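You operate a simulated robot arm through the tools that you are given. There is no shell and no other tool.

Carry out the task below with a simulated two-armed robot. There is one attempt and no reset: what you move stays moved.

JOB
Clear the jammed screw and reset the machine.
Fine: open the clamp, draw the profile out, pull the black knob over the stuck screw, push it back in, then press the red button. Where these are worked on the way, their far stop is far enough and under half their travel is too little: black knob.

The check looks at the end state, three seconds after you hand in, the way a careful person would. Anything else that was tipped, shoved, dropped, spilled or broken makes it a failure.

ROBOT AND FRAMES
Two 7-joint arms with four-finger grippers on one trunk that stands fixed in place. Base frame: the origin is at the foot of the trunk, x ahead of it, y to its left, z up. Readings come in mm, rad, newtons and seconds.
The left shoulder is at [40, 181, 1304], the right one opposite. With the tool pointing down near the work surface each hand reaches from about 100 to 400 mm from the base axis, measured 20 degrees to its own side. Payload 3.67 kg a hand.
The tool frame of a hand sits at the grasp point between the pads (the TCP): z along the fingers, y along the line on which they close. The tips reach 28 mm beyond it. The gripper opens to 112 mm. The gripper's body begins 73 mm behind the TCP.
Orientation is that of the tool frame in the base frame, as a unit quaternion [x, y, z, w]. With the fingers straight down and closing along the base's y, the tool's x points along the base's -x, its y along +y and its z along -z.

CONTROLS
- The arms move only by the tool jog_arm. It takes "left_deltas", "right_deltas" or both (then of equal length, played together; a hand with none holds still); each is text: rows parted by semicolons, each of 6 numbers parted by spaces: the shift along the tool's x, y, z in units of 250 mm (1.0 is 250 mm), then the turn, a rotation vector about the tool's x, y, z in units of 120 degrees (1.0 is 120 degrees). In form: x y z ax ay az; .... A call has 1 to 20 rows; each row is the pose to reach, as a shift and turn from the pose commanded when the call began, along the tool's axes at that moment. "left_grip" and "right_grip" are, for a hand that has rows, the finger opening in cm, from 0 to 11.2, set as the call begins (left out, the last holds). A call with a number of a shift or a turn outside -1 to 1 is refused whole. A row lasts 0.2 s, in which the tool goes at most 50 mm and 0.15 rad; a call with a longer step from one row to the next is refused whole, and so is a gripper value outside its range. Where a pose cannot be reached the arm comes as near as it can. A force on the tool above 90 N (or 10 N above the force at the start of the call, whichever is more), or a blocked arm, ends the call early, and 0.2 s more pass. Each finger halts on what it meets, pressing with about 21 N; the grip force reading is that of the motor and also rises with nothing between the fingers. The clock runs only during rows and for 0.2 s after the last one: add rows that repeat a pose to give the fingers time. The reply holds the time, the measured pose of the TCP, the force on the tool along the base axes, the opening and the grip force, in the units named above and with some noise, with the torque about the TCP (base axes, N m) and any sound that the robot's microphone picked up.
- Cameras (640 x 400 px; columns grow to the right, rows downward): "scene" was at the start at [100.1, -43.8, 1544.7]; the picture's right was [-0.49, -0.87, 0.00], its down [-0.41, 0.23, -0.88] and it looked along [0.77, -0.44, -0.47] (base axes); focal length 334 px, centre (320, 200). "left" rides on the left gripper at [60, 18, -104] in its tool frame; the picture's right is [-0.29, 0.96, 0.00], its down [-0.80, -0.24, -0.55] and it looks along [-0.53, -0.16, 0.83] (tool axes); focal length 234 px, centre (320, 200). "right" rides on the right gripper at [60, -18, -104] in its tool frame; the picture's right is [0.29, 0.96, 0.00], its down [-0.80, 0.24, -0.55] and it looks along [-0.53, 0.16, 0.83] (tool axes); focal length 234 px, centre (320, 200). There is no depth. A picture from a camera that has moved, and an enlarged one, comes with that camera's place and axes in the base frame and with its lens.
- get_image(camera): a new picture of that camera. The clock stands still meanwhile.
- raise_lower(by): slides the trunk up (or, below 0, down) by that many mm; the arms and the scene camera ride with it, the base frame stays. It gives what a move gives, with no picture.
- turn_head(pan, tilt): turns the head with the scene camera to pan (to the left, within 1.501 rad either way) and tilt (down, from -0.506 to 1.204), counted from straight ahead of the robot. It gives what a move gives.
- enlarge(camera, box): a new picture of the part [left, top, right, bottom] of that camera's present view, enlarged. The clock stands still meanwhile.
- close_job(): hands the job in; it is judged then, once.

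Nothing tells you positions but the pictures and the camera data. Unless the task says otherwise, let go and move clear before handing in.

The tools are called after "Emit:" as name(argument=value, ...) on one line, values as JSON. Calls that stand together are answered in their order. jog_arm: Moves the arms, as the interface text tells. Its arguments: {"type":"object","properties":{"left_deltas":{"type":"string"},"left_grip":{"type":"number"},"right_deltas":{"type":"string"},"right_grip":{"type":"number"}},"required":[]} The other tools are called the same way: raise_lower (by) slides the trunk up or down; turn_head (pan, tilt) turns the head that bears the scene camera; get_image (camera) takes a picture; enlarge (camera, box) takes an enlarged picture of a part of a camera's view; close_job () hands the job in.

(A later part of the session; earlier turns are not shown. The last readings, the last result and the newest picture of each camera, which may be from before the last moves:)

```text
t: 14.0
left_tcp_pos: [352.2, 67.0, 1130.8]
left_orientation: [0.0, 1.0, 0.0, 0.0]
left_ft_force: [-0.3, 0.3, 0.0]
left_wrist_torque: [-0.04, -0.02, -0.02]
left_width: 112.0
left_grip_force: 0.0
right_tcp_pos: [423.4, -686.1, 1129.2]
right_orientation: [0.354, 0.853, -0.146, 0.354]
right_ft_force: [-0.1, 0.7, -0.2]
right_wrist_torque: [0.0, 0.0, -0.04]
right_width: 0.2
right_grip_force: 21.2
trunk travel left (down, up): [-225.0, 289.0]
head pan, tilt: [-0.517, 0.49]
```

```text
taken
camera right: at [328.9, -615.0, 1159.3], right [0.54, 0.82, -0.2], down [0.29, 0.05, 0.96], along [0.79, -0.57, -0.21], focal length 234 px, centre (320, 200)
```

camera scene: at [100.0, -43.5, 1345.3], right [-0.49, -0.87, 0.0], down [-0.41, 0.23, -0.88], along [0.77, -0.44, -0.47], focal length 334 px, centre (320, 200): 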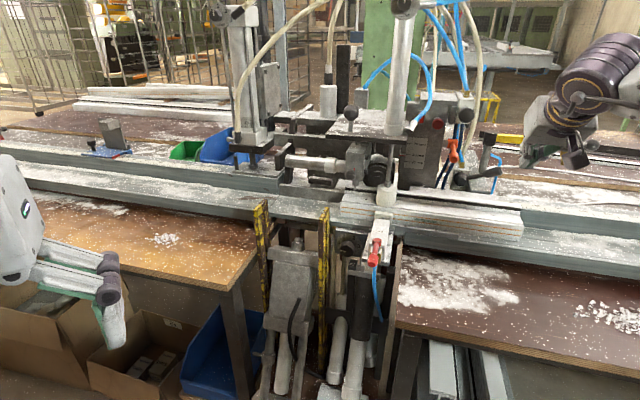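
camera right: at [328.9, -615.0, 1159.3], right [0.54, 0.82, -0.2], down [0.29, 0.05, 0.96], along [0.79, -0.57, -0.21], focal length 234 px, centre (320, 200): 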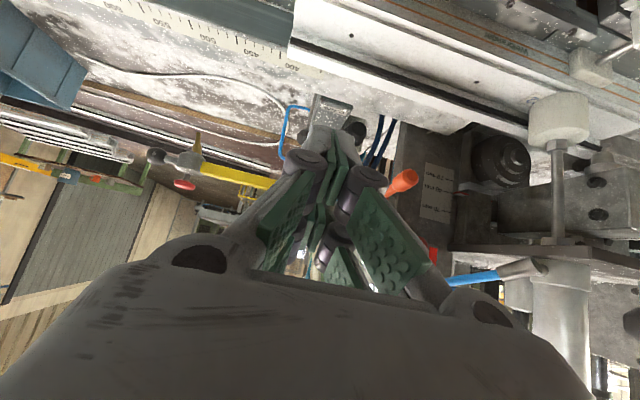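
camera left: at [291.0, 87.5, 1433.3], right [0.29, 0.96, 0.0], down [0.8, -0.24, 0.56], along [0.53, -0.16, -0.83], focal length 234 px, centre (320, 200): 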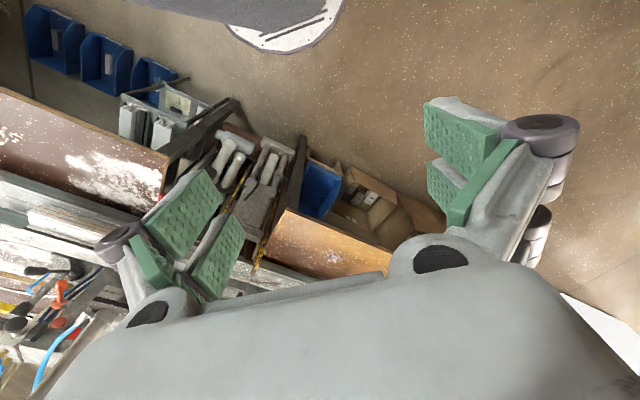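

The arm reached this pose without complaint, at the lever's side of the machine. I'll look closely at the lever from both cameras.

Emit:
enlarge(camera="right", box=[240, 60, 440, 185])

Emit:
enlarge(camera="scene", box=[420, 120, 548, 200])

Emit:
enlarge(camera="scene", box=[420, 80, 640, 218])

```text
3.20 times, centred on (340, 122) of right
camera zoom: at [328.9, -615.0, 1159.3], right [0.54, 0.82, -0.2], down [0.29, 0.05, 0.96], along [0.79, -0.57, -0.21], focal length 749 px, centre (256, 448)
```

zoom: 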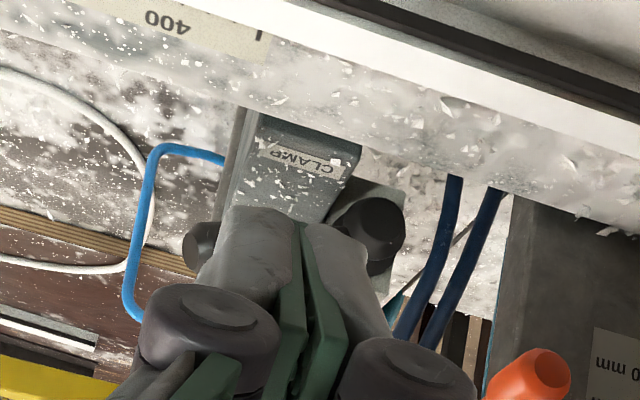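

```text
5.00 times, centred on (484, 160) of scene
camera zoom: at [100.0, -43.5, 1345.3], right [-0.49, -0.87, 0.0], down [-0.41, 0.23, -0.88], along [0.77, -0.44, -0.47], focal length 1668 px, centre (-500, 400)
```

zoom: 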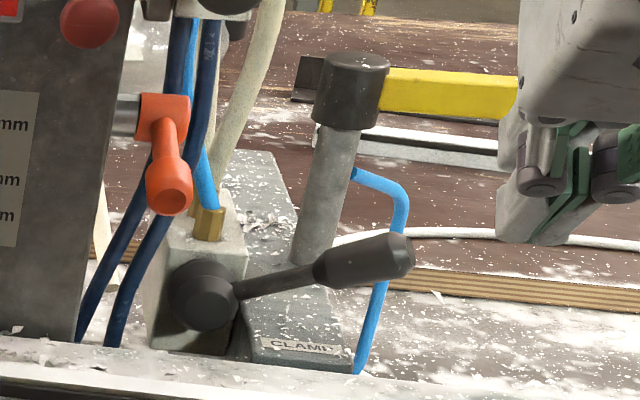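

```text
2.90 times, centred on (530, 149) of scene
camera zoom: at [100.0, -43.5, 1345.3], right [-0.49, -0.87, 0.0], down [-0.41, 0.23, -0.88], along [0.77, -0.44, -0.47], focal length 967 px, centre (-289, 348)
```

zoom: 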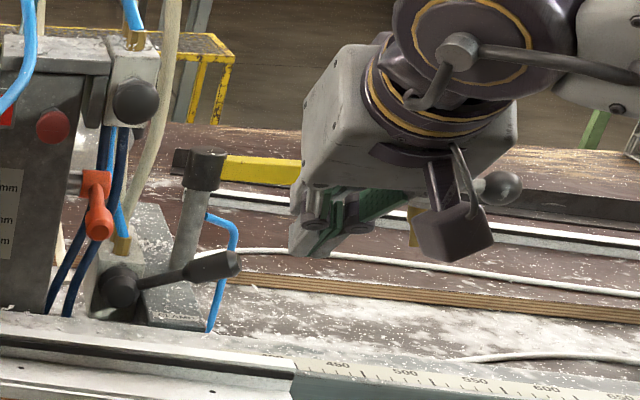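

The lever and its hub are clear. I'll bring the peg down to a staging point in front of and below the lever grip before sliding it underneath.

Emit:
jog_arm(right_deltas="-0.037 -0.003 0.125 0 0 0;-0.073 -0.005 0.25 0 0 0;-0.11 -0.008 0.376 0 0 0;-0.11 -0.008 0.376 0 0 0")

Emit:
enlarge(camera="scene", box=[420, 110, 580, 210])

Emit:
enlarge(camera="right", box=[240, 60, 440, 185])

```text
t: 15.0
left_tcp_pos: [352.6, 67.2, 1131.8]
left_orientation: [0.0, 1.0, 0.0, 0.0]
left_ft_force: [-0.4, 0.3, 0.8]
left_wrist_torque: [-0.04, -0.02, 0.02]
left_width: 112.1
left_grip_force: 0.0
right_tcp_pos: [482.6, -748.2, 1083.4]
right_orientation: [0.355, 0.853, -0.146, 0.355]
right_ft_force: [-0.4, 0.3, -0.6]
right_wrist_torque: [0.0, -0.02, -0.01]
right_width: 0.0
right_grip_force: 21.3
trunk travel left (down, up): [-225.0, 289.0]
head pan, tilt: [-0.517, 0.49]
```

```text
4.00 times, centred on (500, 160) of scene
camera zoom: at [99.3, -43.2, 1345.4], right [-0.49, -0.87, 0.0], down [-0.41, 0.23, -0.88], along [0.77, -0.44, -0.47], focal length 1335 px, centre (-400, 360)
```

zoom: 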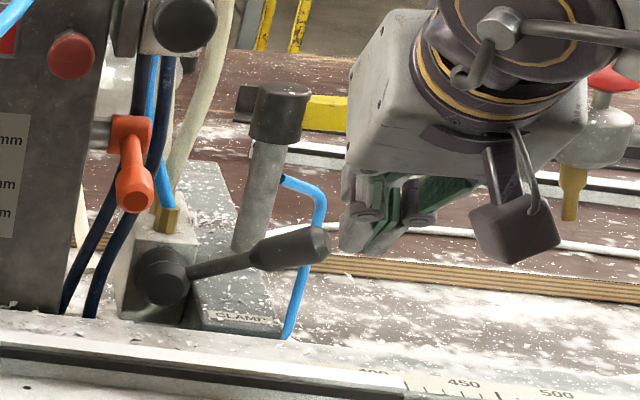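

```text
3.20 times, centred on (340, 122) of right
camera zoom: at [388.4, -677.2, 1113.7], right [0.54, 0.82, -0.2], down [0.29, 0.05, 0.96], along [0.79, -0.57, -0.21], focal length 749 px, centre (256, 448)
```

zoom: 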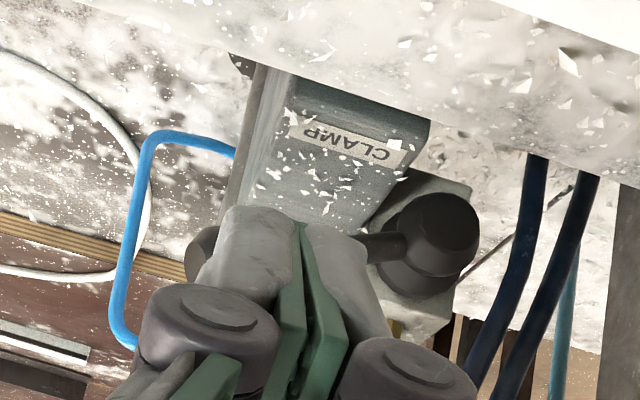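

The gap between the lever and the plate below is too tight for a pitched peg. I'll roll the hand 90° so the fingers form a fork, one in front and below the lever and one behind and above, with the camera housing on the free right side.

Emit:
jog_arm(right_deltas="0 0 0 0 0 -0.0682;0 0 0 0 0 -0.1364;0 0 0 0 0 -0.2045;0 0 0 0 0 -0.2727;0 0 0 0 0 -0.3409;0 0 0 0 0 -0.4091;0 0 0 0 0 -0.4773;0 0 0 0 0 -0.5455;0 0 0 0 0 -0.6136;0 0 0 0 0 -0.6818;0 0 0 0 0 -0.75;0 0 0 0 0 -0.75", right_grip=5)

Emit:
get_image(camera="right")

Emit:
enlarge(camera="scene", box=[420, 80, 640, 218])

```text
t: 17.6
left_tcp_pos: [353.2, 68.3, 1130.2]
left_orientation: [0.0, 1.0, 0.0, 0.0]
left_ft_force: [0.7, -0.4, 0.0]
left_wrist_torque: [0.05, -0.04, 0.03]
left_width: 111.8
left_grip_force: 0.1
right_tcp_pos: [479.6, -738.9, 991.6]
right_orientation: [-0.346, 0.844, -0.377, 0.16]
right_ft_force: [1.4, 0.1, 0.2]
right_wrist_torque: [0.01, -0.02, -0.01]
right_width: 50.1
right_grip_force: 0.0
right hand out of reach, approached as far as the arm can: row 7, 8, 9, 10, 11, 12
trunk travel left (down, up): [-225.0, 289.0]
head pan, tilt: [-0.517, 0.49]
```

```text
taken
camera right: at [391.0, -733.5, 1073.5], right [-0.65, 0.25, -0.72], down [0.16, 0.97, 0.2], along [0.74, 0.01, -0.67], focal length 234 px, centre (320, 200)
```

right: 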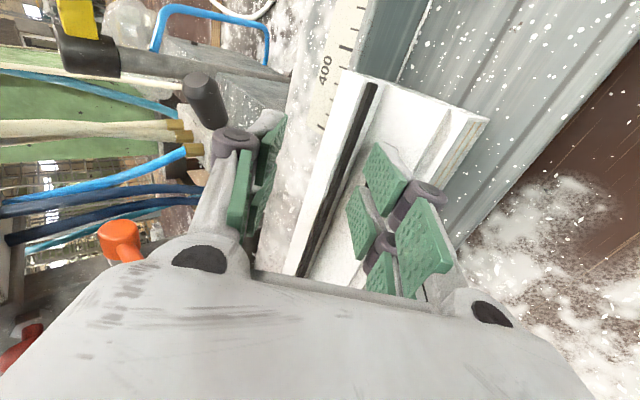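

```text
2.90 times, centred on (530, 149) of scene
camera zoom: at [101.0, -44.2, 1345.2], right [-0.49, -0.87, 0.0], down [-0.41, 0.23, -0.88], along [0.77, -0.44, -0.47], focal length 967 px, centre (-289, 348)
```

zoom: 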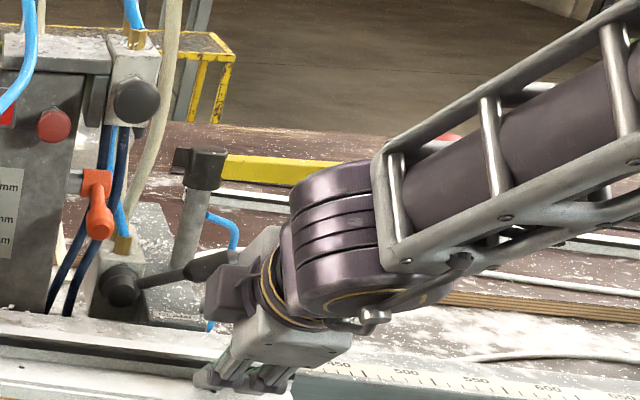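

Rolling that way hit a reach limit and the hand sagged close to the profile, though it touched nothing. I'll raise the trunk straight up to regain clearance and then undo the roll.

Emit:
raise_lower(by=120)

Emit:
jog_arm(right_deltas="0 0 -0.04 0 0 0.0682;0 0 -0.08 0 0 0.1364;0 0 -0.12 0 0 0.2045;0 0 -0.16 0 0 0.2727;0 0 -0.2 0 0 0.3409;0 0 -0.24 0 0 0.4091;0 0 -0.28 0 0 0.4773;0 0 -0.32 0 0 0.5455;0 0 -0.36 0 0 0.6136;0 0 -0.4 0 0 0.6818;0 0 -0.4 0 0 0.75;0 0 -0.4 0 0 0.75", right_grip=0)

Emit:
get_image(camera="scene")

```text
t: 19.1
left_tcp_pos: [353.0, 66.7, 1249.6]
left_orientation: [0.0, 1.0, 0.0, 0.0]
left_ft_force: [-0.2, 0.5, 1.1]
left_wrist_torque: [0.01, 0.01, 0.01]
left_width: 111.9
left_grip_force: 0.1
right_tcp_pos: [478.4, -737.9, 1111.3]
right_orientation: [-0.345, 0.844, -0.377, 0.16]
right_ft_force: [-0.7, 0.3, 0.0]
right_wrist_torque: [0.01, -0.04, -0.03]
right_width: 49.6
right_grip_force: 0.1
trunk travel left (down, up): [-345.0, 169.0]
head pan, tilt: [-0.517, 0.49]
```

```text
t: 21.7
left_tcp_pos: [353.5, 68.2, 1250.3]
left_orientation: [0.0, 1.0, 0.0, 0.0]
left_ft_force: [0.2, -0.1, -0.1]
left_wrist_torque: [0.03, 0.02, 0.03]
left_width: 112.0
left_grip_force: 0.0
right_tcp_pos: [426.0, -685.1, 1178.6]
right_orientation: [0.353, 0.841, -0.153, 0.381]
right_ft_force: [-0.2, 0.5, -1.1]
right_wrist_torque: [0.0, -0.04, 0.02]
right_width: 0.0
right_grip_force: 21.1
trunk travel left (down, up): [-345.0, 169.0]
head pan, tilt: [-0.517, 0.49]
```

```text
taken
camera scene: at [100.0, -43.5, 1464.1], right [-0.49, -0.87, 0.0], down [-0.41, 0.23, -0.88], along [0.77, -0.44, -0.47], focal length 334 px, centre (320, 200)
```

scene: 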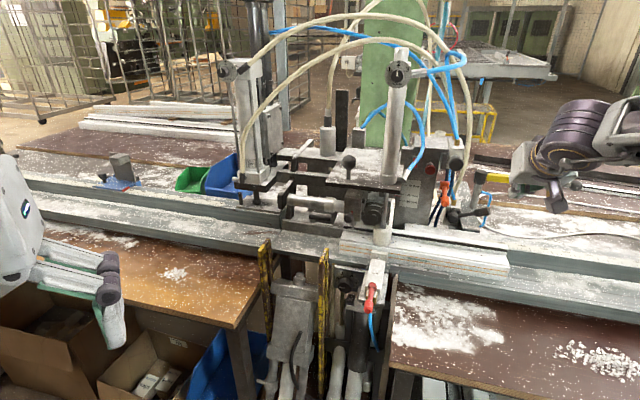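

Back in free air with the normal roll. I'll test rolling the other way in place, so the camera ends up on top of the hand.

Emit:
jog_arm(right_deltas="0 0 0 0 0 0.07;0 0 0 0 0 0.14;0 0 0 0 0 0.21;0 0 0 0 0 0.28;0 0 0 0 0 0.35;0 0 0 0 0 0.42;0 0 0 0 0 0.49;0 0 0 0 0 0.56;0 0 0 0 0 0.63;0 0 0 0 0 0.7;0 0 0 0 0 0.75")

```text
t: 24.1
left_tcp_pos: [352.5, 66.6, 1249.9]
left_orientation: [0.0, 1.0, -0.001, 0.0]
left_ft_force: [-0.2, -0.8, -0.2]
left_wrist_torque: [-0.01, 0.03, 0.04]
left_width: 112.3
left_grip_force: 0.1
right_tcp_pos: [426.4, -685.1, 1177.9]
right_orientation: [0.844, 0.343, 0.161, 0.379]
right_ft_force: [-0.2, 0.4, 0.4]
right_wrist_torque: [0.03, 0.01, 0.03]
right_width: 0.1
right_grip_force: 21.2
trunk travel left (down, up): [-345.0, 169.0]
head pan, tilt: [-0.517, 0.49]
```

Rolling this way works exactly. I'll continue to a full 180° so the camera rides on top.

Emit:
jog_arm(right_deltas="0 0 0 0 0 0.07;0 0 0 0 0 0.14;0 0 0 0 0 0.21;0 0 0 0 0 0.28;0 0 0 0 0 0.35;0 0 0 0 0 0.42;0 0 0 0 0 0.49;0 0 0 0 0 0.56;0 0 0 0 0 0.63;0 0 0 0 0 0.7;0 0 0 0 0 0.75")

Emit:
get_image(camera="right")

Emit:
get_image(camera="scene")

```text
t: 26.5
left_tcp_pos: [352.7, 68.0, 1250.4]
left_orientation: [-0.001, 1.0, 0.001, 0.0]
left_ft_force: [0.3, 0.8, 0.2]
left_wrist_torque: [-0.02, -0.01, 0.01]
left_width: 112.1
left_grip_force: 0.0
right_tcp_pos: [425.1, -686.1, 1178.5]
right_orientation: [0.84, -0.355, 0.38, 0.153]
right_ft_force: [0.5, -0.5, -1.3]
right_wrist_torque: [0.0, -0.01, 0.01]
right_width: 0.0
right_grip_force: 21.1
trunk travel left (down, up): [-345.0, 169.0]
head pan, tilt: [-0.517, 0.49]
```

```text
taken
camera right: at [411.6, -645.9, 1291.6], right [-0.55, -0.81, 0.2], down [-0.83, 0.51, -0.23], along [0.09, -0.3, -0.95], focal length 234 px, centre (320, 200)
```

right: 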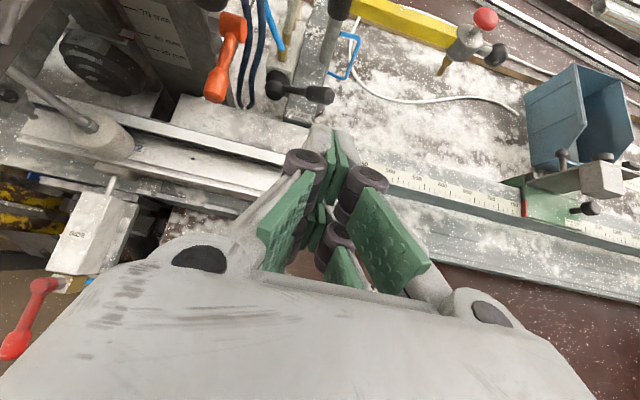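

```text
taken
camera scene: at [100.0, -43.8, 1464.1], right [-0.49, -0.87, 0.0], down [-0.41, 0.23, -0.88], along [0.77, -0.44, -0.47], focal length 334 px, centre (320, 200)
```

scene: 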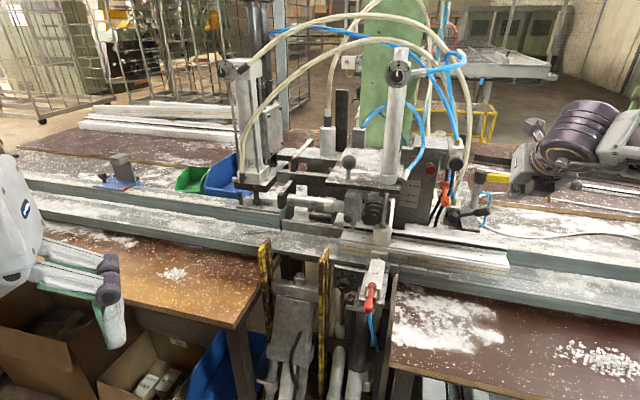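

The camera now rides on top with an upright view, and the hand is clear of everything. I'll zoom in on the lever from here.

Emit:
enlarge(camera="right", box=[200, 10, 360, 110])

Emit:
enlarge(camera="scene", box=[420, 140, 548, 220])

Emit:
enlarge(camera="right", box=[340, 110, 640, 290])

```text
4.00 times, centred on (280, 60) of right
camera zoom: at [411.6, -645.9, 1291.6], right [-0.55, -0.81, 0.2], down [-0.83, 0.51, -0.23], along [0.09, -0.3, -0.95], focal length 937 px, centre (480, 760)
```

zoom: 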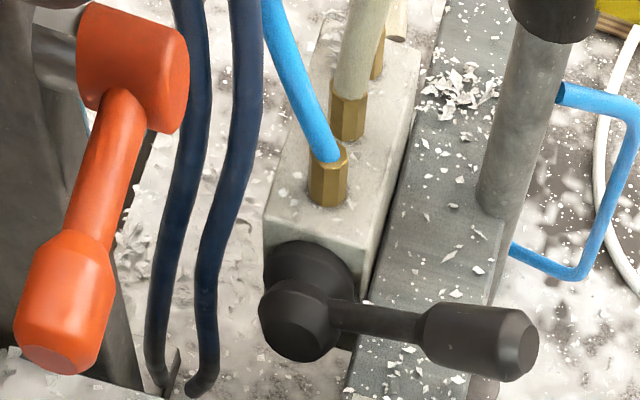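

```text
5.00 times, centred on (484, 180) of scene
camera zoom: at [100.0, -43.8, 1464.1], right [-0.49, -0.87, 0.0], down [-0.41, 0.23, -0.88], along [0.77, -0.44, -0.47], focal length 1668 px, centre (-500, 300)
```

zoom: 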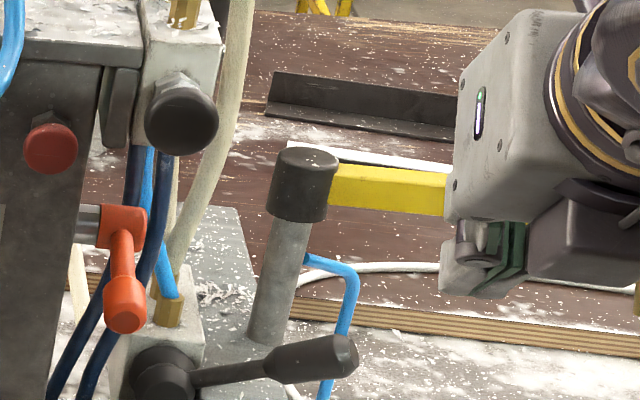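

```text
2.13 times, centred on (490, 200) of right
camera zoom: at [411.6, -645.9, 1291.6], right [-0.55, -0.81, 0.2], down [-0.83, 0.51, -0.23], along [0.09, -0.3, -0.95], focal length 500 px, centre (-43, 200)
```

zoom: 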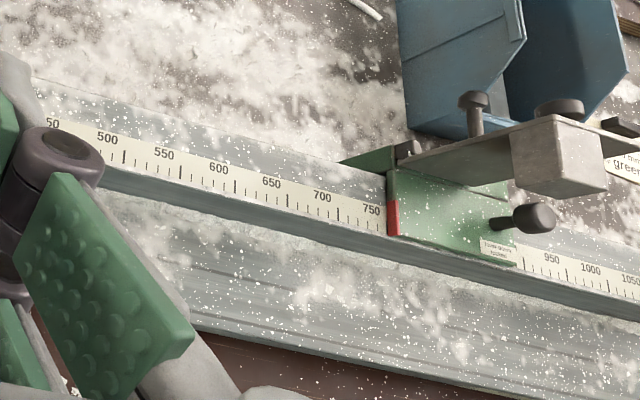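

I put the lever end near (u 987, v 195, z 1006), where u is distance out from the robot toward the machine and v is along the rail to the right. The plate below it is near z 950. I'll lower the trunk and stage the closed fingers in front of and just below the lever at a shallower pitch.

Emit:
raise_lower(by=-100)

Emit:
jog_arm(right_deltas="0.017 0.001 0.11 0 0.034 0;0.034 0.002 0.221 0 0.069 0;0.05 0.003 0.332 0 0.103 0;0.067 0.004 0.4425 0 0.1375 0;0.067 0.004 0.4425 0 0.1375 0")

Emit:
get_image(camera="right")

Emit:
enlarge(camera="scene", box=[420, 100, 580, 200])

```text
t: 27.8
left_tcp_pos: [352.5, 67.6, 1151.2]
left_orientation: [0.001, 1.0, 0.0, 0.0]
left_ft_force: [0.2, 0.0, 0.1]
left_wrist_torque: [-0.04, 0.01, 0.02]
left_width: 112.0
left_grip_force: 0.1
right_tcp_pos: [426.1, -685.4, 1079.7]
right_orientation: [0.84, -0.353, 0.381, 0.153]
right_ft_force: [-0.2, 0.8, 0.0]
right_wrist_torque: [0.0, 0.02, -0.02]
right_width: 0.0
right_grip_force: 20.8
trunk travel left (down, up): [-245.0, 269.0]
head pan, tilt: [-0.517, 0.49]
```

```text
t: 29.0
left_tcp_pos: [352.8, 68.9, 1151.5]
left_orientation: [0.0, 1.0, 0.0, 0.0]
left_ft_force: [0.4, -0.2, -0.1]
left_wrist_torque: [-0.02, -0.03, 0.0]
left_width: 111.9
left_grip_force: 0.1
right_tcp_pos: [490.7, -752.6, 1019.5]
right_orientation: [0.777, -0.328, 0.497, 0.203]
right_ft_force: [0.1, -0.1, 0.0]
right_wrist_torque: [0.05, 0.0, 0.0]
right_width: 0.1
right_grip_force: 21.2
trunk travel left (down, up): [-245.0, 269.0]
head pan, tilt: [-0.517, 0.49]
```

```text
taken
camera right: at [455.4, -691.0, 1117.8], right [-0.6, -0.76, 0.25], down [-0.76, 0.43, -0.49], along [0.27, -0.48, -0.83], focal length 234 px, centre (320, 200)
```

right: 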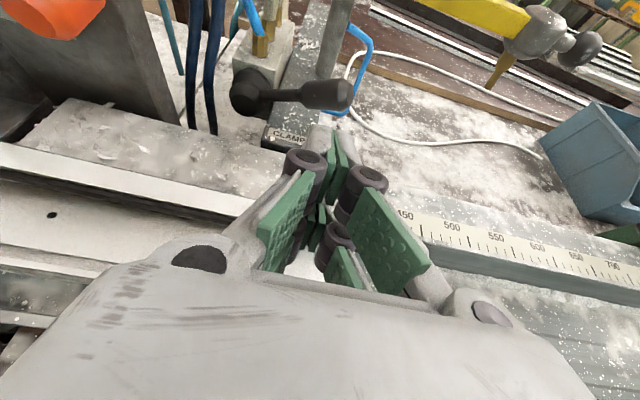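

```text
4.00 times, centred on (500, 150) of scene
camera zoom: at [99.4, -43.0, 1365.3], right [-0.49, -0.87, 0.0], down [-0.41, 0.23, -0.88], along [0.77, -0.44, -0.47], focal length 1335 px, centre (-400, 400)
```

zoom: 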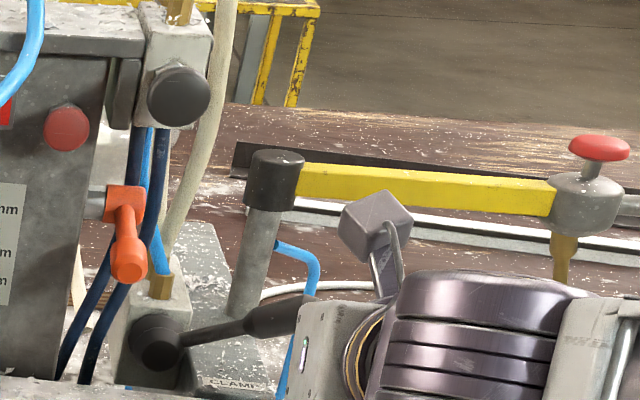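

The wrist camera now shows the fingertips, the lever and the CLAMP label together. I'll zoom in for fine alignment.

Emit:
enlarge(camera="right", box=[220, 50, 400, 162])

```text
3.56 times, centred on (310, 106) of right
camera zoom: at [455.4, -691.0, 1117.8], right [-0.6, -0.76, 0.25], down [-0.76, 0.43, -0.49], along [0.27, -0.48, -0.83], focal length 833 px, centre (356, 534)
```

zoom: 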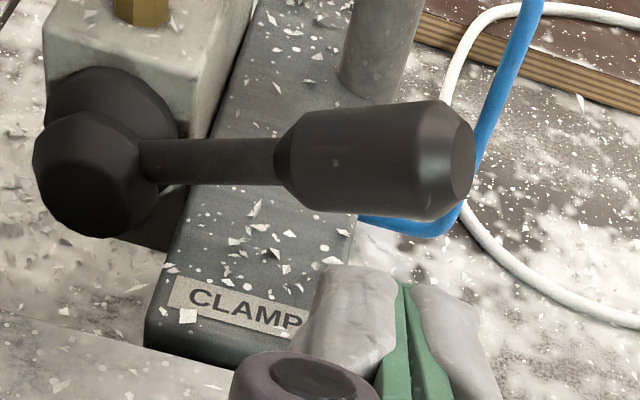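

Before sliding in, I need the true size of these fingers, since they seem to have two prongs per side. I'll look at the left hand, which is the same model.

Emit:
enlarge(camera="scene", box=[0, 150, 160, 350])

Emit:
enlarge(camera="left", box=[80, 80, 600, 320])

Emit:
enlarge(camera="right", box=[220, 100, 440, 300])

```text
2.00 times, centred on (80, 250) of scene
camera zoom: at [99.4, -43.0, 1365.3], right [-0.49, -0.87, 0.0], down [-0.41, 0.23, -0.88], along [0.77, -0.44, -0.47], focal length 667 px, centre (800, 100)
```

zoom: 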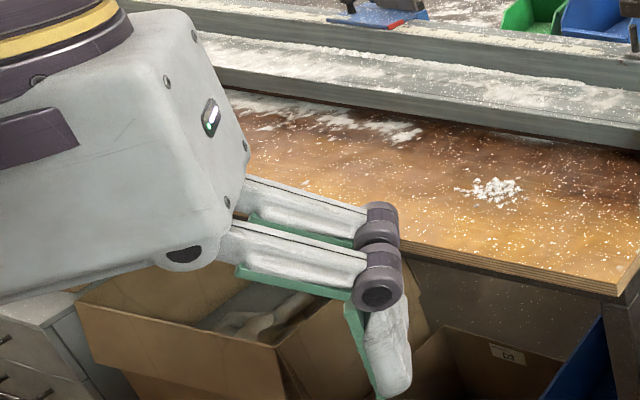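

```text
1.23 times, centred on (340, 200) of left
camera zoom: at [292.6, 86.9, 1253.6], right [0.29, 0.96, 0.0], down [0.8, -0.24, 0.55], along [0.53, -0.16, -0.83], focal length 288 px, centre (295, 200)
```

zoom: 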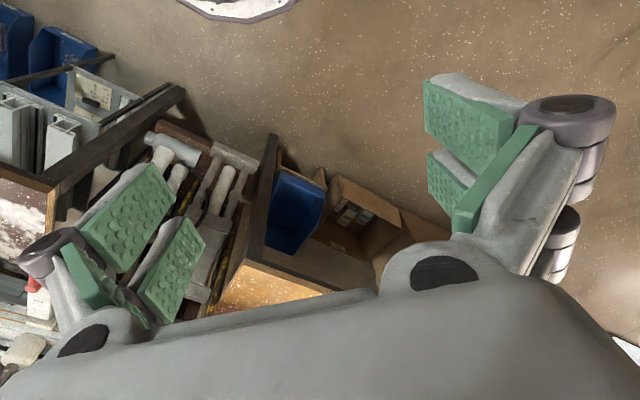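

```text
2.00 times, centred on (330, 200) of right
camera zoom: at [455.4, -691.0, 1117.8], right [-0.6, -0.76, 0.25], down [-0.76, 0.43, -0.49], along [0.27, -0.48, -0.83], focal length 468 px, centre (300, 200)
```

zoom: 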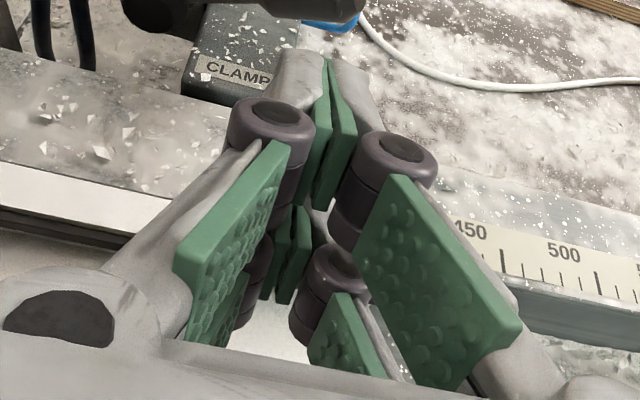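

Each side has two prongs, so the closed fingers are too tall for the gap under the lever. I'll use a fork instead, with an open gripper rolled to the reachable side and one thin finger going under the lever. The move starts by lifting back to a staging point.

Emit:
jog_arm(right_deltas="0.06 0 -0.04 0.0089 -0.0089 -0.0678;0.12 0 -0.08 0.0179 -0.0179 -0.1355;0.18 -0.01 -0.1 0.0268 -0.0268 -0.2033;0.24 -0.01 -0.1056 0.0357 -0.0357 -0.271;0.273 -0.02 -0.1056 0.0446 -0.0446 -0.3388;0.273 -0.02 -0.1056 0.0536 -0.0536 -0.4065;0.273 -0.02 -0.1056 0.0625 -0.0625 -0.4743;0.273 -0.02 -0.1056 0.0714 -0.0714 -0.542;0.273 -0.02 -0.1056 0.0803 -0.0803 -0.6098;0.273 -0.02 -0.1056 0.0893 -0.0893 -0.6775;0.273 -0.02 -0.1056 0.0982 -0.0982 -0.7453;0.273 -0.02 -0.1056 0.0982 -0.0982 -0.7453", right_grip=5.5)

Emit:
get_image(camera="right")

Emit:
enlarge(camera="scene", box=[420, 80, 640, 218])

```text
t: 31.6
left_tcp_pos: [352.5, 66.4, 1151.9]
left_orientation: [-0.001, 1.0, 0.0, 0.001]
left_ft_force: [0.3, -0.4, -0.6]
left_wrist_torque: [0.01, 0.03, 0.01]
left_width: 112.1
left_grip_force: 0.1
right_tcp_pos: [498.4, -753.7, 1091.0]
right_orientation: [0.839, 0.343, 0.165, 0.388]
right_ft_force: [-0.2, -0.1, 0.1]
right_wrist_torque: [0.01, -0.01, 0.02]
right_width: 55.0
right_grip_force: 0.2
trunk travel left (down, up): [-245.0, 269.0]
head pan, tilt: [-0.517, 0.49]
```

```text
taken
camera right: at [476.5, -645.8, 1144.3], right [0.63, -0.24, 0.74], down [-0.76, -0.37, 0.53], along [0.15, -0.9, -0.42], focal length 234 px, centre (320, 200)
```

right: 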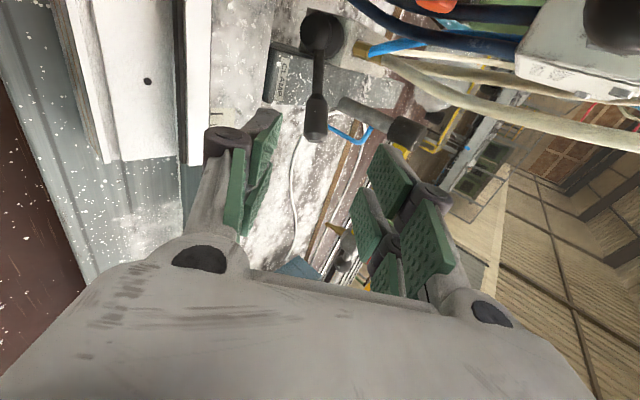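

```text
2.90 times, centred on (530, 149) of scene
camera zoom: at [99.9, -43.9, 1365.2], right [-0.49, -0.87, 0.0], down [-0.41, 0.23, -0.88], along [0.77, -0.44, -0.47], focal length 967 px, centre (-289, 348)
```

zoom: 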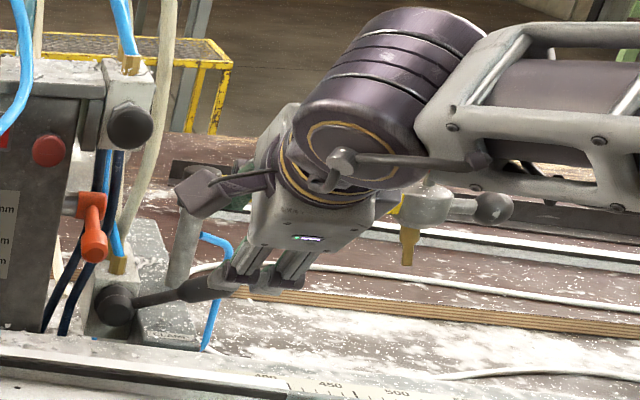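

The arm reached the pose exactly, and the lever grip lies on the fork's axis between the fingers. I'll advance 80 mm along the tool axis and check.

Emit:
jog_arm(right_deltas="0 0 0.11 0 0 0;0 0 0.22 0 0 0;0 0 0.32 0 0 0;0 0 0.32 0 0 0")

Emit:
get_image(camera="right")

Emit:
enlarge(camera="scene", box=[420, 100, 580, 200])

```text
t: 32.6
left_tcp_pos: [353.4, 68.0, 1151.7]
left_orientation: [0.0, 1.0, 0.0, 0.0]
left_ft_force: [1.1, 0.8, 0.7]
left_wrist_torque: [-0.06, -0.04, -0.02]
left_width: 112.1
left_grip_force: 0.1
right_tcp_pos: [541.9, -796.7, 1040.3]
right_orientation: [0.839, 0.342, 0.165, 0.389]
right_ft_force: [-1.1, -0.2, 0.3]
right_wrist_torque: [0.01, -0.04, -0.05]
right_width: 54.9
right_grip_force: 0.1
trunk travel left (down, up): [-245.0, 269.0]
head pan, tilt: [-0.517, 0.49]
```

```text
taken
camera right: at [519.8, -689.4, 1094.7], right [0.63, -0.24, 0.74], down [-0.76, -0.37, 0.53], along [0.15, -0.9, -0.42], focal length 234 px, centre (320, 200)
```

right: 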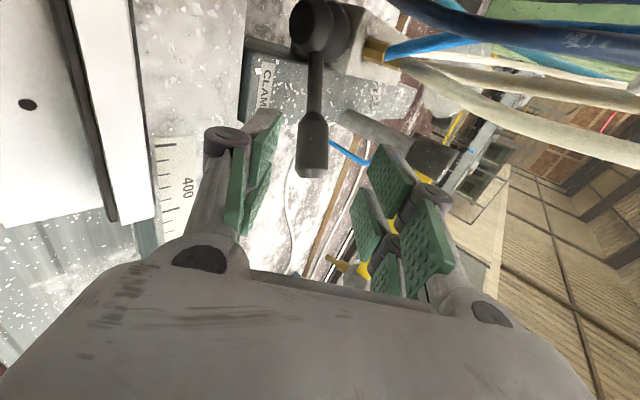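

```text
4.00 times, centred on (500, 150) of scene
camera zoom: at [99.5, -43.4, 1365.2], right [-0.49, -0.87, 0.0], down [-0.41, 0.23, -0.88], along [0.77, -0.44, -0.47], focal length 1335 px, centre (-400, 400)
```

zoom: 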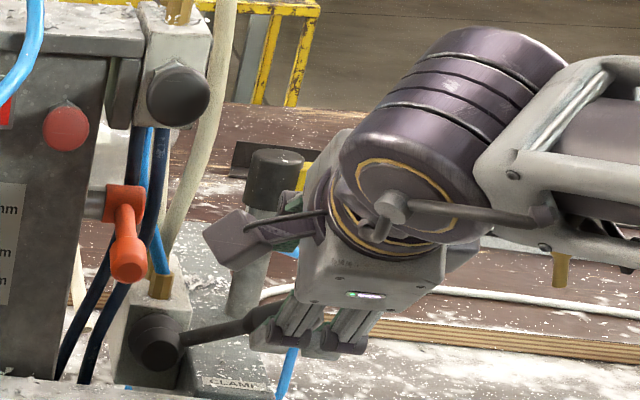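

The grip still lies between the fingers, slightly toward the lower one. I'll shift 5 mm to centre it and advance the last 45 mm.

Emit:
jog_arm(right_deltas="0 -0.02 0.06 0 0 0;0 -0.02 0.12 0 0 0;0 -0.02 0.18 0 0 0;0 -0.02 0.18 0 0 0")

Emit:
get_image(camera="right")

Emit:
enlarge(camera="scene", box=[420, 130, 548, 210])

```text
t: 33.6
left_tcp_pos: [352.4, 67.6, 1150.4]
left_orientation: [0.0, 1.0, 0.001, 0.0]
left_ft_force: [-0.1, 0.2, -0.1]
left_wrist_torque: [0.0, -0.05, -0.03]
left_width: 112.1
left_grip_force: 0.1
right_tcp_pos: [563.7, -819.4, 1008.1]
right_orientation: [0.839, 0.343, 0.165, 0.389]
right_ft_force: [-0.2, 0.6, 0.7]
right_wrist_torque: [0.01, -0.01, -0.01]
right_width: 54.7
right_grip_force: 0.0
trunk travel left (down, up): [-245.0, 269.0]
head pan, tilt: [-0.517, 0.49]
```

```text
taken
camera right: at [543.6, -712.1, 1061.3], right [0.63, -0.24, 0.74], down [-0.76, -0.37, 0.53], along [0.15, -0.9, -0.42], focal length 234 px, centre (320, 200)
```

right: 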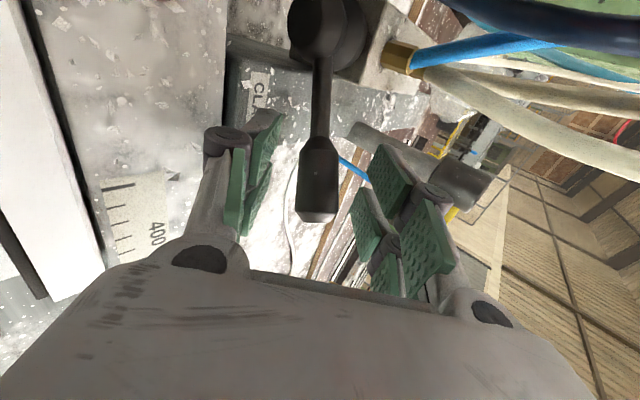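

```text
5.00 times, centred on (484, 170) of scene
camera zoom: at [99.6, -43.4, 1365.2], right [-0.49, -0.87, 0.0], down [-0.41, 0.23, -0.88], along [0.77, -0.44, -0.47], focal length 1668 px, centre (-500, 350)
```

zoom: 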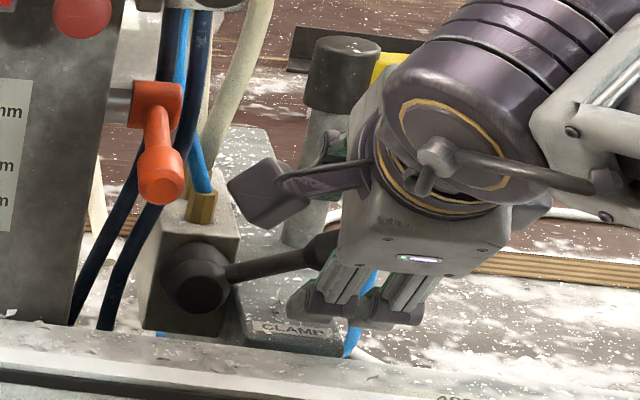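

The lever grip is inside the fork with no contact force. I'll lift the hand straight up slowly so the lower finger raises the lever.

Emit:
jog_arm(right_deltas="0 0.0192 -0.0161 0 0 0;0 0.0383 -0.0322 0 0 0;0 0.0575 -0.0482 0 0 0;0 0.0766 -0.0643 0 0 0;0 0.0766 -0.0643 0 0 0")

Emit:
get_image(camera="right")

Emit:
enlarge(camera="scene", box=[420, 130, 548, 210])

```text
t: 34.8
left_tcp_pos: [353.1, 67.8, 1150.0]
left_orientation: [0.001, 1.0, 0.001, 0.0]
left_ft_force: [0.7, 0.1, -0.1]
left_wrist_torque: [-0.01, -0.02, 0.02]
left_width: 112.1
left_grip_force: 0.1
right_tcp_pos: [563.6, -817.8, 1031.7]
right_orientation: [0.84, 0.343, 0.164, 0.388]
right_ft_force: [-1.5, -0.2, -2.5]
right_wrist_torque: [0.05, 0.07, 0.01]
right_width: 56.3
right_grip_force: 1.5
trunk travel left (down, up): [-245.0, 269.0]
head pan, tilt: [-0.517, 0.49]
```

```text
taken
camera right: at [542.4, -710.4, 1085.3], right [0.63, -0.24, 0.74], down [-0.76, -0.37, 0.53], along [0.15, -0.9, -0.42], focal length 234 px, centre (320, 200)
```

right: 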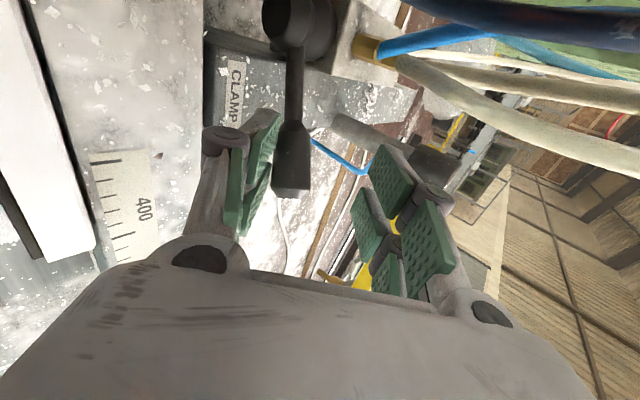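

```text
5.00 times, centred on (484, 170) of scene
camera zoom: at [100.1, -44.0, 1365.1], right [-0.49, -0.87, 0.0], down [-0.41, 0.23, -0.88], along [0.77, -0.44, -0.47], focal length 1668 px, centre (-500, 350)
```

zoom: 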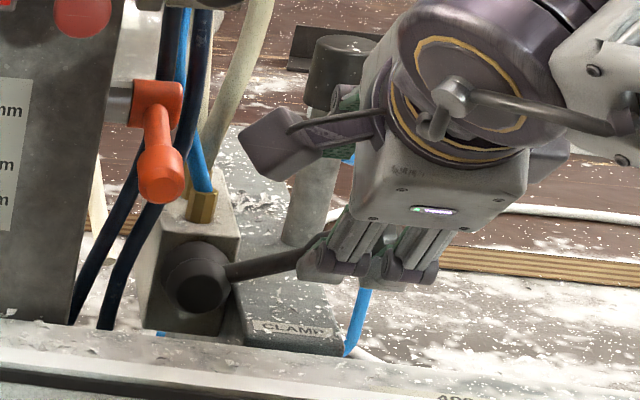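

The lower finger has made contact, with about 2.5 N and the finger pushed open slightly. I'll keep lifting slowly.

Emit:
jog_arm(right_deltas="0 0.0192 -0.0161 0 0 0;0 0.0383 -0.0322 0 0 0;0 0.0575 -0.0482 0 0 0;0 0.0575 -0.0482 0 0 0")

Emit:
get_image(camera="right")

Emit:
enlarge(camera="scene", box=[420, 130, 548, 210])

```text
t: 35.8
left_tcp_pos: [352.6, 68.6, 1151.4]
left_orientation: [0.0, 1.0, 0.0, 0.0]
left_ft_force: [-0.1, 0.4, 0.1]
left_wrist_torque: [0.03, 0.0, 0.0]
left_width: 112.1
left_grip_force: 0.0
right_tcp_pos: [562.8, -818.3, 1054.4]
right_orientation: [0.839, 0.342, 0.166, 0.39]
right_ft_force: [-2.4, 3.5, 2.6]
right_wrist_torque: [0.04, 0.13, 0.01]
right_width: 55.9
right_grip_force: 0.4
trunk travel left (down, up): [-245.0, 269.0]
head pan, tilt: [-0.517, 0.49]
```

```text
taken
camera right: at [541.9, -710.2, 1106.3], right [0.63, -0.24, 0.74], down [-0.76, -0.37, 0.53], along [0.15, -0.9, -0.42], focal length 234 px, centre (320, 200)
```

right: 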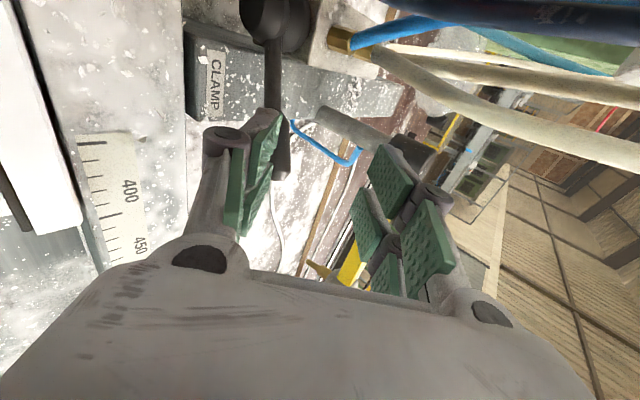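

```text
5.00 times, centred on (484, 170) of scene
camera zoom: at [99.5, -43.1, 1365.3], right [-0.49, -0.87, 0.0], down [-0.41, 0.23, -0.88], along [0.77, -0.44, -0.47], focal length 1668 px, centre (-500, 350)
```

zoom: 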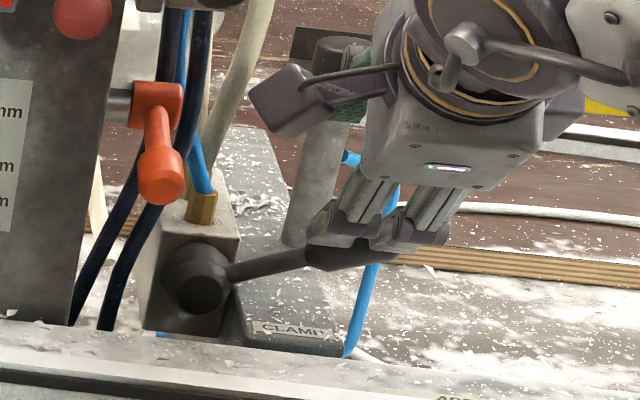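

The fingertip was not deep enough and slipped off the front of the lever, which has not moved. I'll back out, return lower, go about 15 mm deeper, and then pinch the grip before lifting.

Emit:
jog_arm(right_deltas="0 0 -0.136 0 0 0;0 0 -0.271 0 0 0;0 -0.057 -0.271 0 0 0;0 -0.114 -0.271 0 0 0;0 -0.114 -0.271 0 0 0", right_grip=5)

Emit:
jog_arm(right_deltas="0 0 0.12 0 0 0;0 0 0.24 0 0 0;0 0 0.34 0 0 0;0 0 0.4 0 0 0;0 0 0.44 0 0 0;0 0 0.44 0 0 0")

Emit:
get_image(camera="right")

Emit:
enlarge(camera="scene", box=[420, 130, 548, 210])

```text
t: 37.0
left_tcp_pos: [353.5, 68.2, 1151.4]
left_orientation: [0.001, 1.0, 0.0, -0.001]
left_ft_force: [0.0, -0.9, -0.7]
left_wrist_torque: [-0.02, 0.02, -0.03]
left_width: 112.0
left_grip_force: 0.0
right_tcp_pos: [512.8, -767.8, 1072.8]
right_orientation: [0.839, 0.343, 0.165, 0.388]
right_ft_force: [0.8, -0.1, -0.8]
right_wrist_torque: [-0.03, 0.01, -0.03]
right_width: 50.3
right_grip_force: 0.0
trunk travel left (down, up): [-245.0, 269.0]
head pan, tilt: [-0.517, 0.49]
```

```text
t: 38.4
left_tcp_pos: [352.4, 68.4, 1151.6]
left_orientation: [0.0, 1.0, 0.0, 0.0]
left_ft_force: [-0.4, -0.6, 0.3]
left_wrist_torque: [-0.01, -0.01, 0.02]
left_width: 112.0
left_grip_force: 0.0
right_tcp_pos: [573.8, -828.3, 1001.6]
right_orientation: [0.84, 0.342, 0.165, 0.388]
right_ft_force: [0.5, 0.2, 0.2]
right_wrist_torque: [0.01, -0.01, 0.01]
right_width: 49.7
right_grip_force: 0.0
trunk travel left (down, up): [-245.0, 269.0]
head pan, tilt: [-0.517, 0.49]
```

```text
taken
camera right: at [552.2, -720.8, 1054.7], right [0.63, -0.24, 0.74], down [-0.76, -0.37, 0.53], along [0.15, -0.9, -0.42], focal length 234 px, centre (320, 200)
```

right: 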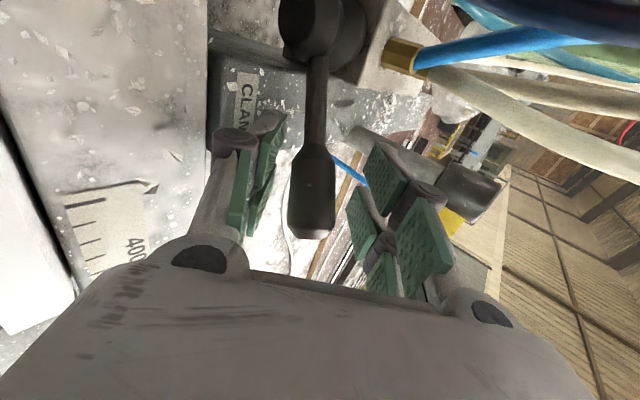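

```text
5.00 times, centred on (484, 170) of scene
camera zoom: at [99.9, -43.6, 1365.2], right [-0.49, -0.87, 0.0], down [-0.41, 0.23, -0.88], along [0.77, -0.44, -0.47], focal length 1668 px, centre (-500, 350)
```

zoom: 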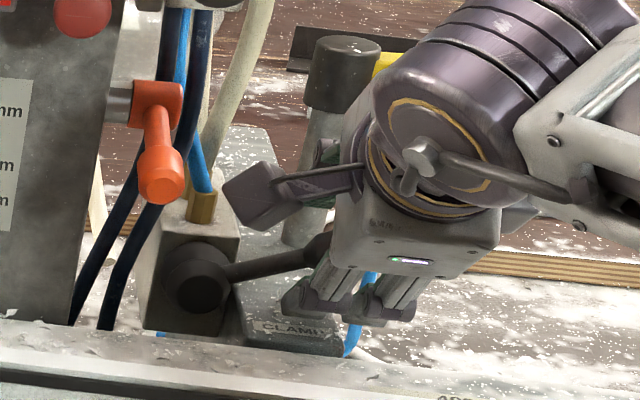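

The grip is well inside the fork now. I'll close the fingers on it.

Emit:
jog_arm(right_deltas="0 0 0 0 0 0;0 0 0 0 0 0;0 0 0 0 0 0", right_grip=1.5)

Emit:
get_image(camera="right")

```text
t: 39.2
left_tcp_pos: [352.6, 68.3, 1150.6]
left_orientation: [-0.001, 1.0, 0.0, 0.0]
left_ft_force: [0.2, 0.0, 0.0]
left_wrist_torque: [-0.01, -0.03, -0.01]
left_width: 111.8
left_grip_force: 0.0
right_tcp_pos: [572.7, -828.7, 999.6]
right_orientation: [0.84, 0.343, 0.164, 0.387]
right_ft_force: [-6.0, 4.3, -9.5]
right_wrist_torque: [-0.36, 1.1, 0.39]
right_width: 26.8
right_grip_force: 44.9
trunk travel left (down, up): [-245.0, 269.0]
head pan, tilt: [-0.517, 0.49]
```

```text
taken
camera right: at [552.1, -720.8, 1052.5], right [0.64, -0.24, 0.73], down [-0.76, -0.37, 0.53], along [0.14, -0.9, -0.42], focal length 234 px, centre (320, 200)
```

right: 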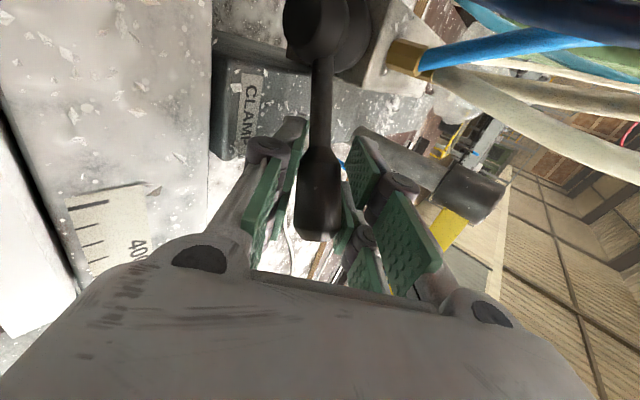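

Gripped at about 27 mm. Lifting in an arc from here would bring the camera housing close to the orange lever, so I'll release, back out, and yaw the hand 25° so it comes in from the right.

Emit:
jog_arm(right_deltas="0 0 0 0 0 0;0 0 0 0 0 0;0 0 -0.15 0 0 0;0 0 -0.3 0 0 0;0 0 -0.44 0 0 0;-0.0356 0.005 -0.434 0 0.04 -0.0335;-0.0712 0.01 -0.428 0.001 0.08 -0.067;-0.1068 0.015 -0.422 0.001 0.12 -0.1005;-0.1424 0.02 -0.4166 0.002 0.1596 -0.134;-0.1424 0.02 -0.4166 0.002 0.1596 -0.134", right_grip=5.5)

Emit:
get_image(camera="right")

Emit:
enlarge(camera="scene", box=[420, 100, 580, 200])

```text
t: 41.4
left_tcp_pos: [352.3, 69.4, 1150.9]
left_orientation: [0.0, 1.0, 0.0, 0.0]
left_ft_force: [0.4, -0.3, 0.5]
left_wrist_torque: [-0.02, 0.02, 0.01]
left_width: 112.0
left_grip_force: 0.1
right_tcp_pos: [494.2, -797.7, 1073.6]
right_orientation: [0.745, 0.515, 0.246, 0.344]
right_ft_force: [-0.8, -0.2, 0.1]
right_wrist_torque: [-0.02, 0.0, 0.03]
right_width: 55.0
right_grip_force: 0.1
trunk travel left (down, up): [-245.0, 269.0]
head pan, tilt: [-0.517, 0.49]
```

```text
taken
camera right: at [429.7, -709.3, 1126.5], right [0.67, 0.05, 0.74], down [-0.53, -0.66, 0.53], along [0.51, -0.75, -0.42], focal length 234 px, centre (320, 200)
```

right: 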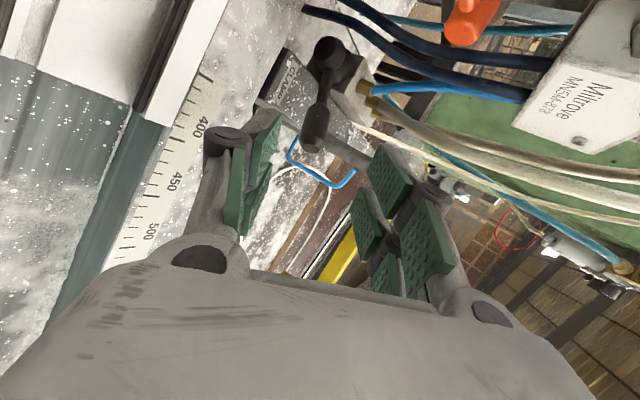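

```text
4.00 times, centred on (500, 150) of scene
camera zoom: at [100.2, -43.0, 1365.2], right [-0.49, -0.87, 0.0], down [-0.41, 0.23, -0.88], along [0.77, -0.44, -0.47], focal length 1335 px, centre (-400, 400)
```

zoom: 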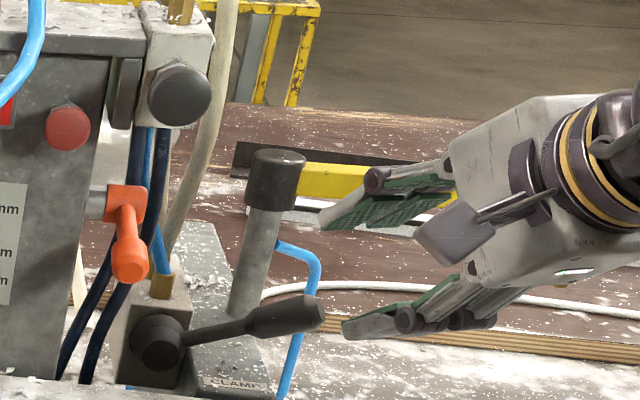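

The yaw worked and the lever still lies on the fork axis, with far more room to the orange lever. I'll advance onto the grip.

Emit:
jog_arm(right_deltas="0 0 0.14 0 0 0;0 0 0.26 0 0 0;0 0 0.35 0 0 0;0 0 0.4 0 0 0;0 0 0.43 0 0 0;0 0 0.43 0 0 0")

Emit:
get_image(camera="right")

Emit:
enlarge(camera="scene", box=[420, 130, 548, 210])

```text
t: 42.8
left_tcp_pos: [353.4, 67.7, 1151.2]
left_orientation: [0.0, 1.0, 0.0, 0.001]
left_ft_force: [0.0, -0.4, -0.9]
left_wrist_torque: [0.0, 0.04, 0.01]
left_width: 112.2
left_grip_force: 0.0
right_tcp_pos: [572.0, -826.3, 1004.4]
right_orientation: [0.745, 0.516, 0.245, 0.344]
right_ft_force: [0.3, 0.7, 0.7]
right_wrist_torque: [0.04, 0.0, 0.02]
right_width: 54.8
right_grip_force: 0.1
trunk travel left (down, up): [-245.0, 269.0]
head pan, tilt: [-0.517, 0.49]
```

```text
taken
camera right: at [508.0, -738.1, 1057.4], right [0.67, 0.05, 0.74], down [-0.53, -0.66, 0.53], along [0.51, -0.75, -0.42], focal length 234 px, centre (320, 200)
```

right: 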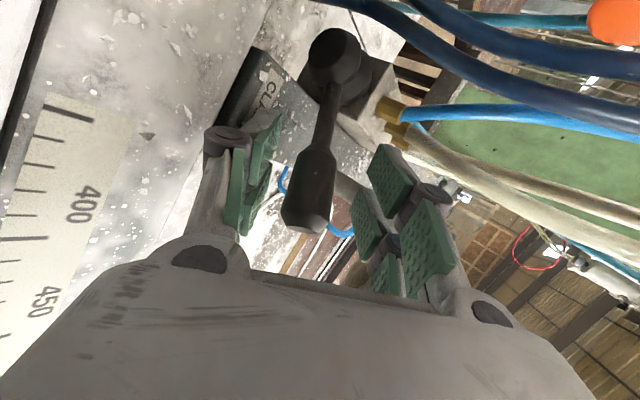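

```text
5.00 times, centred on (484, 170) of scene
camera zoom: at [100.0, -43.8, 1365.2], right [-0.49, -0.87, 0.0], down [-0.41, 0.23, -0.88], along [0.77, -0.44, -0.47], focal length 1668 px, centre (-500, 350)
```

zoom: 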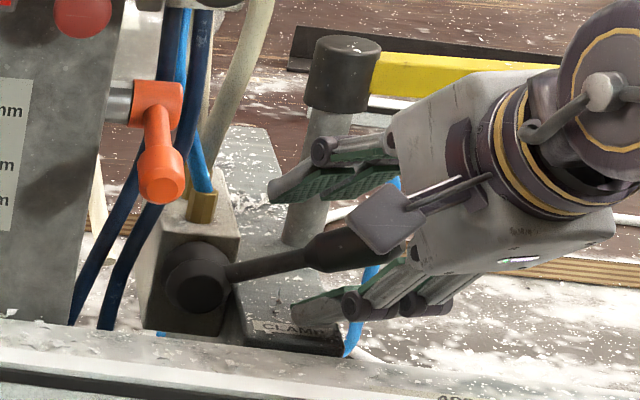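

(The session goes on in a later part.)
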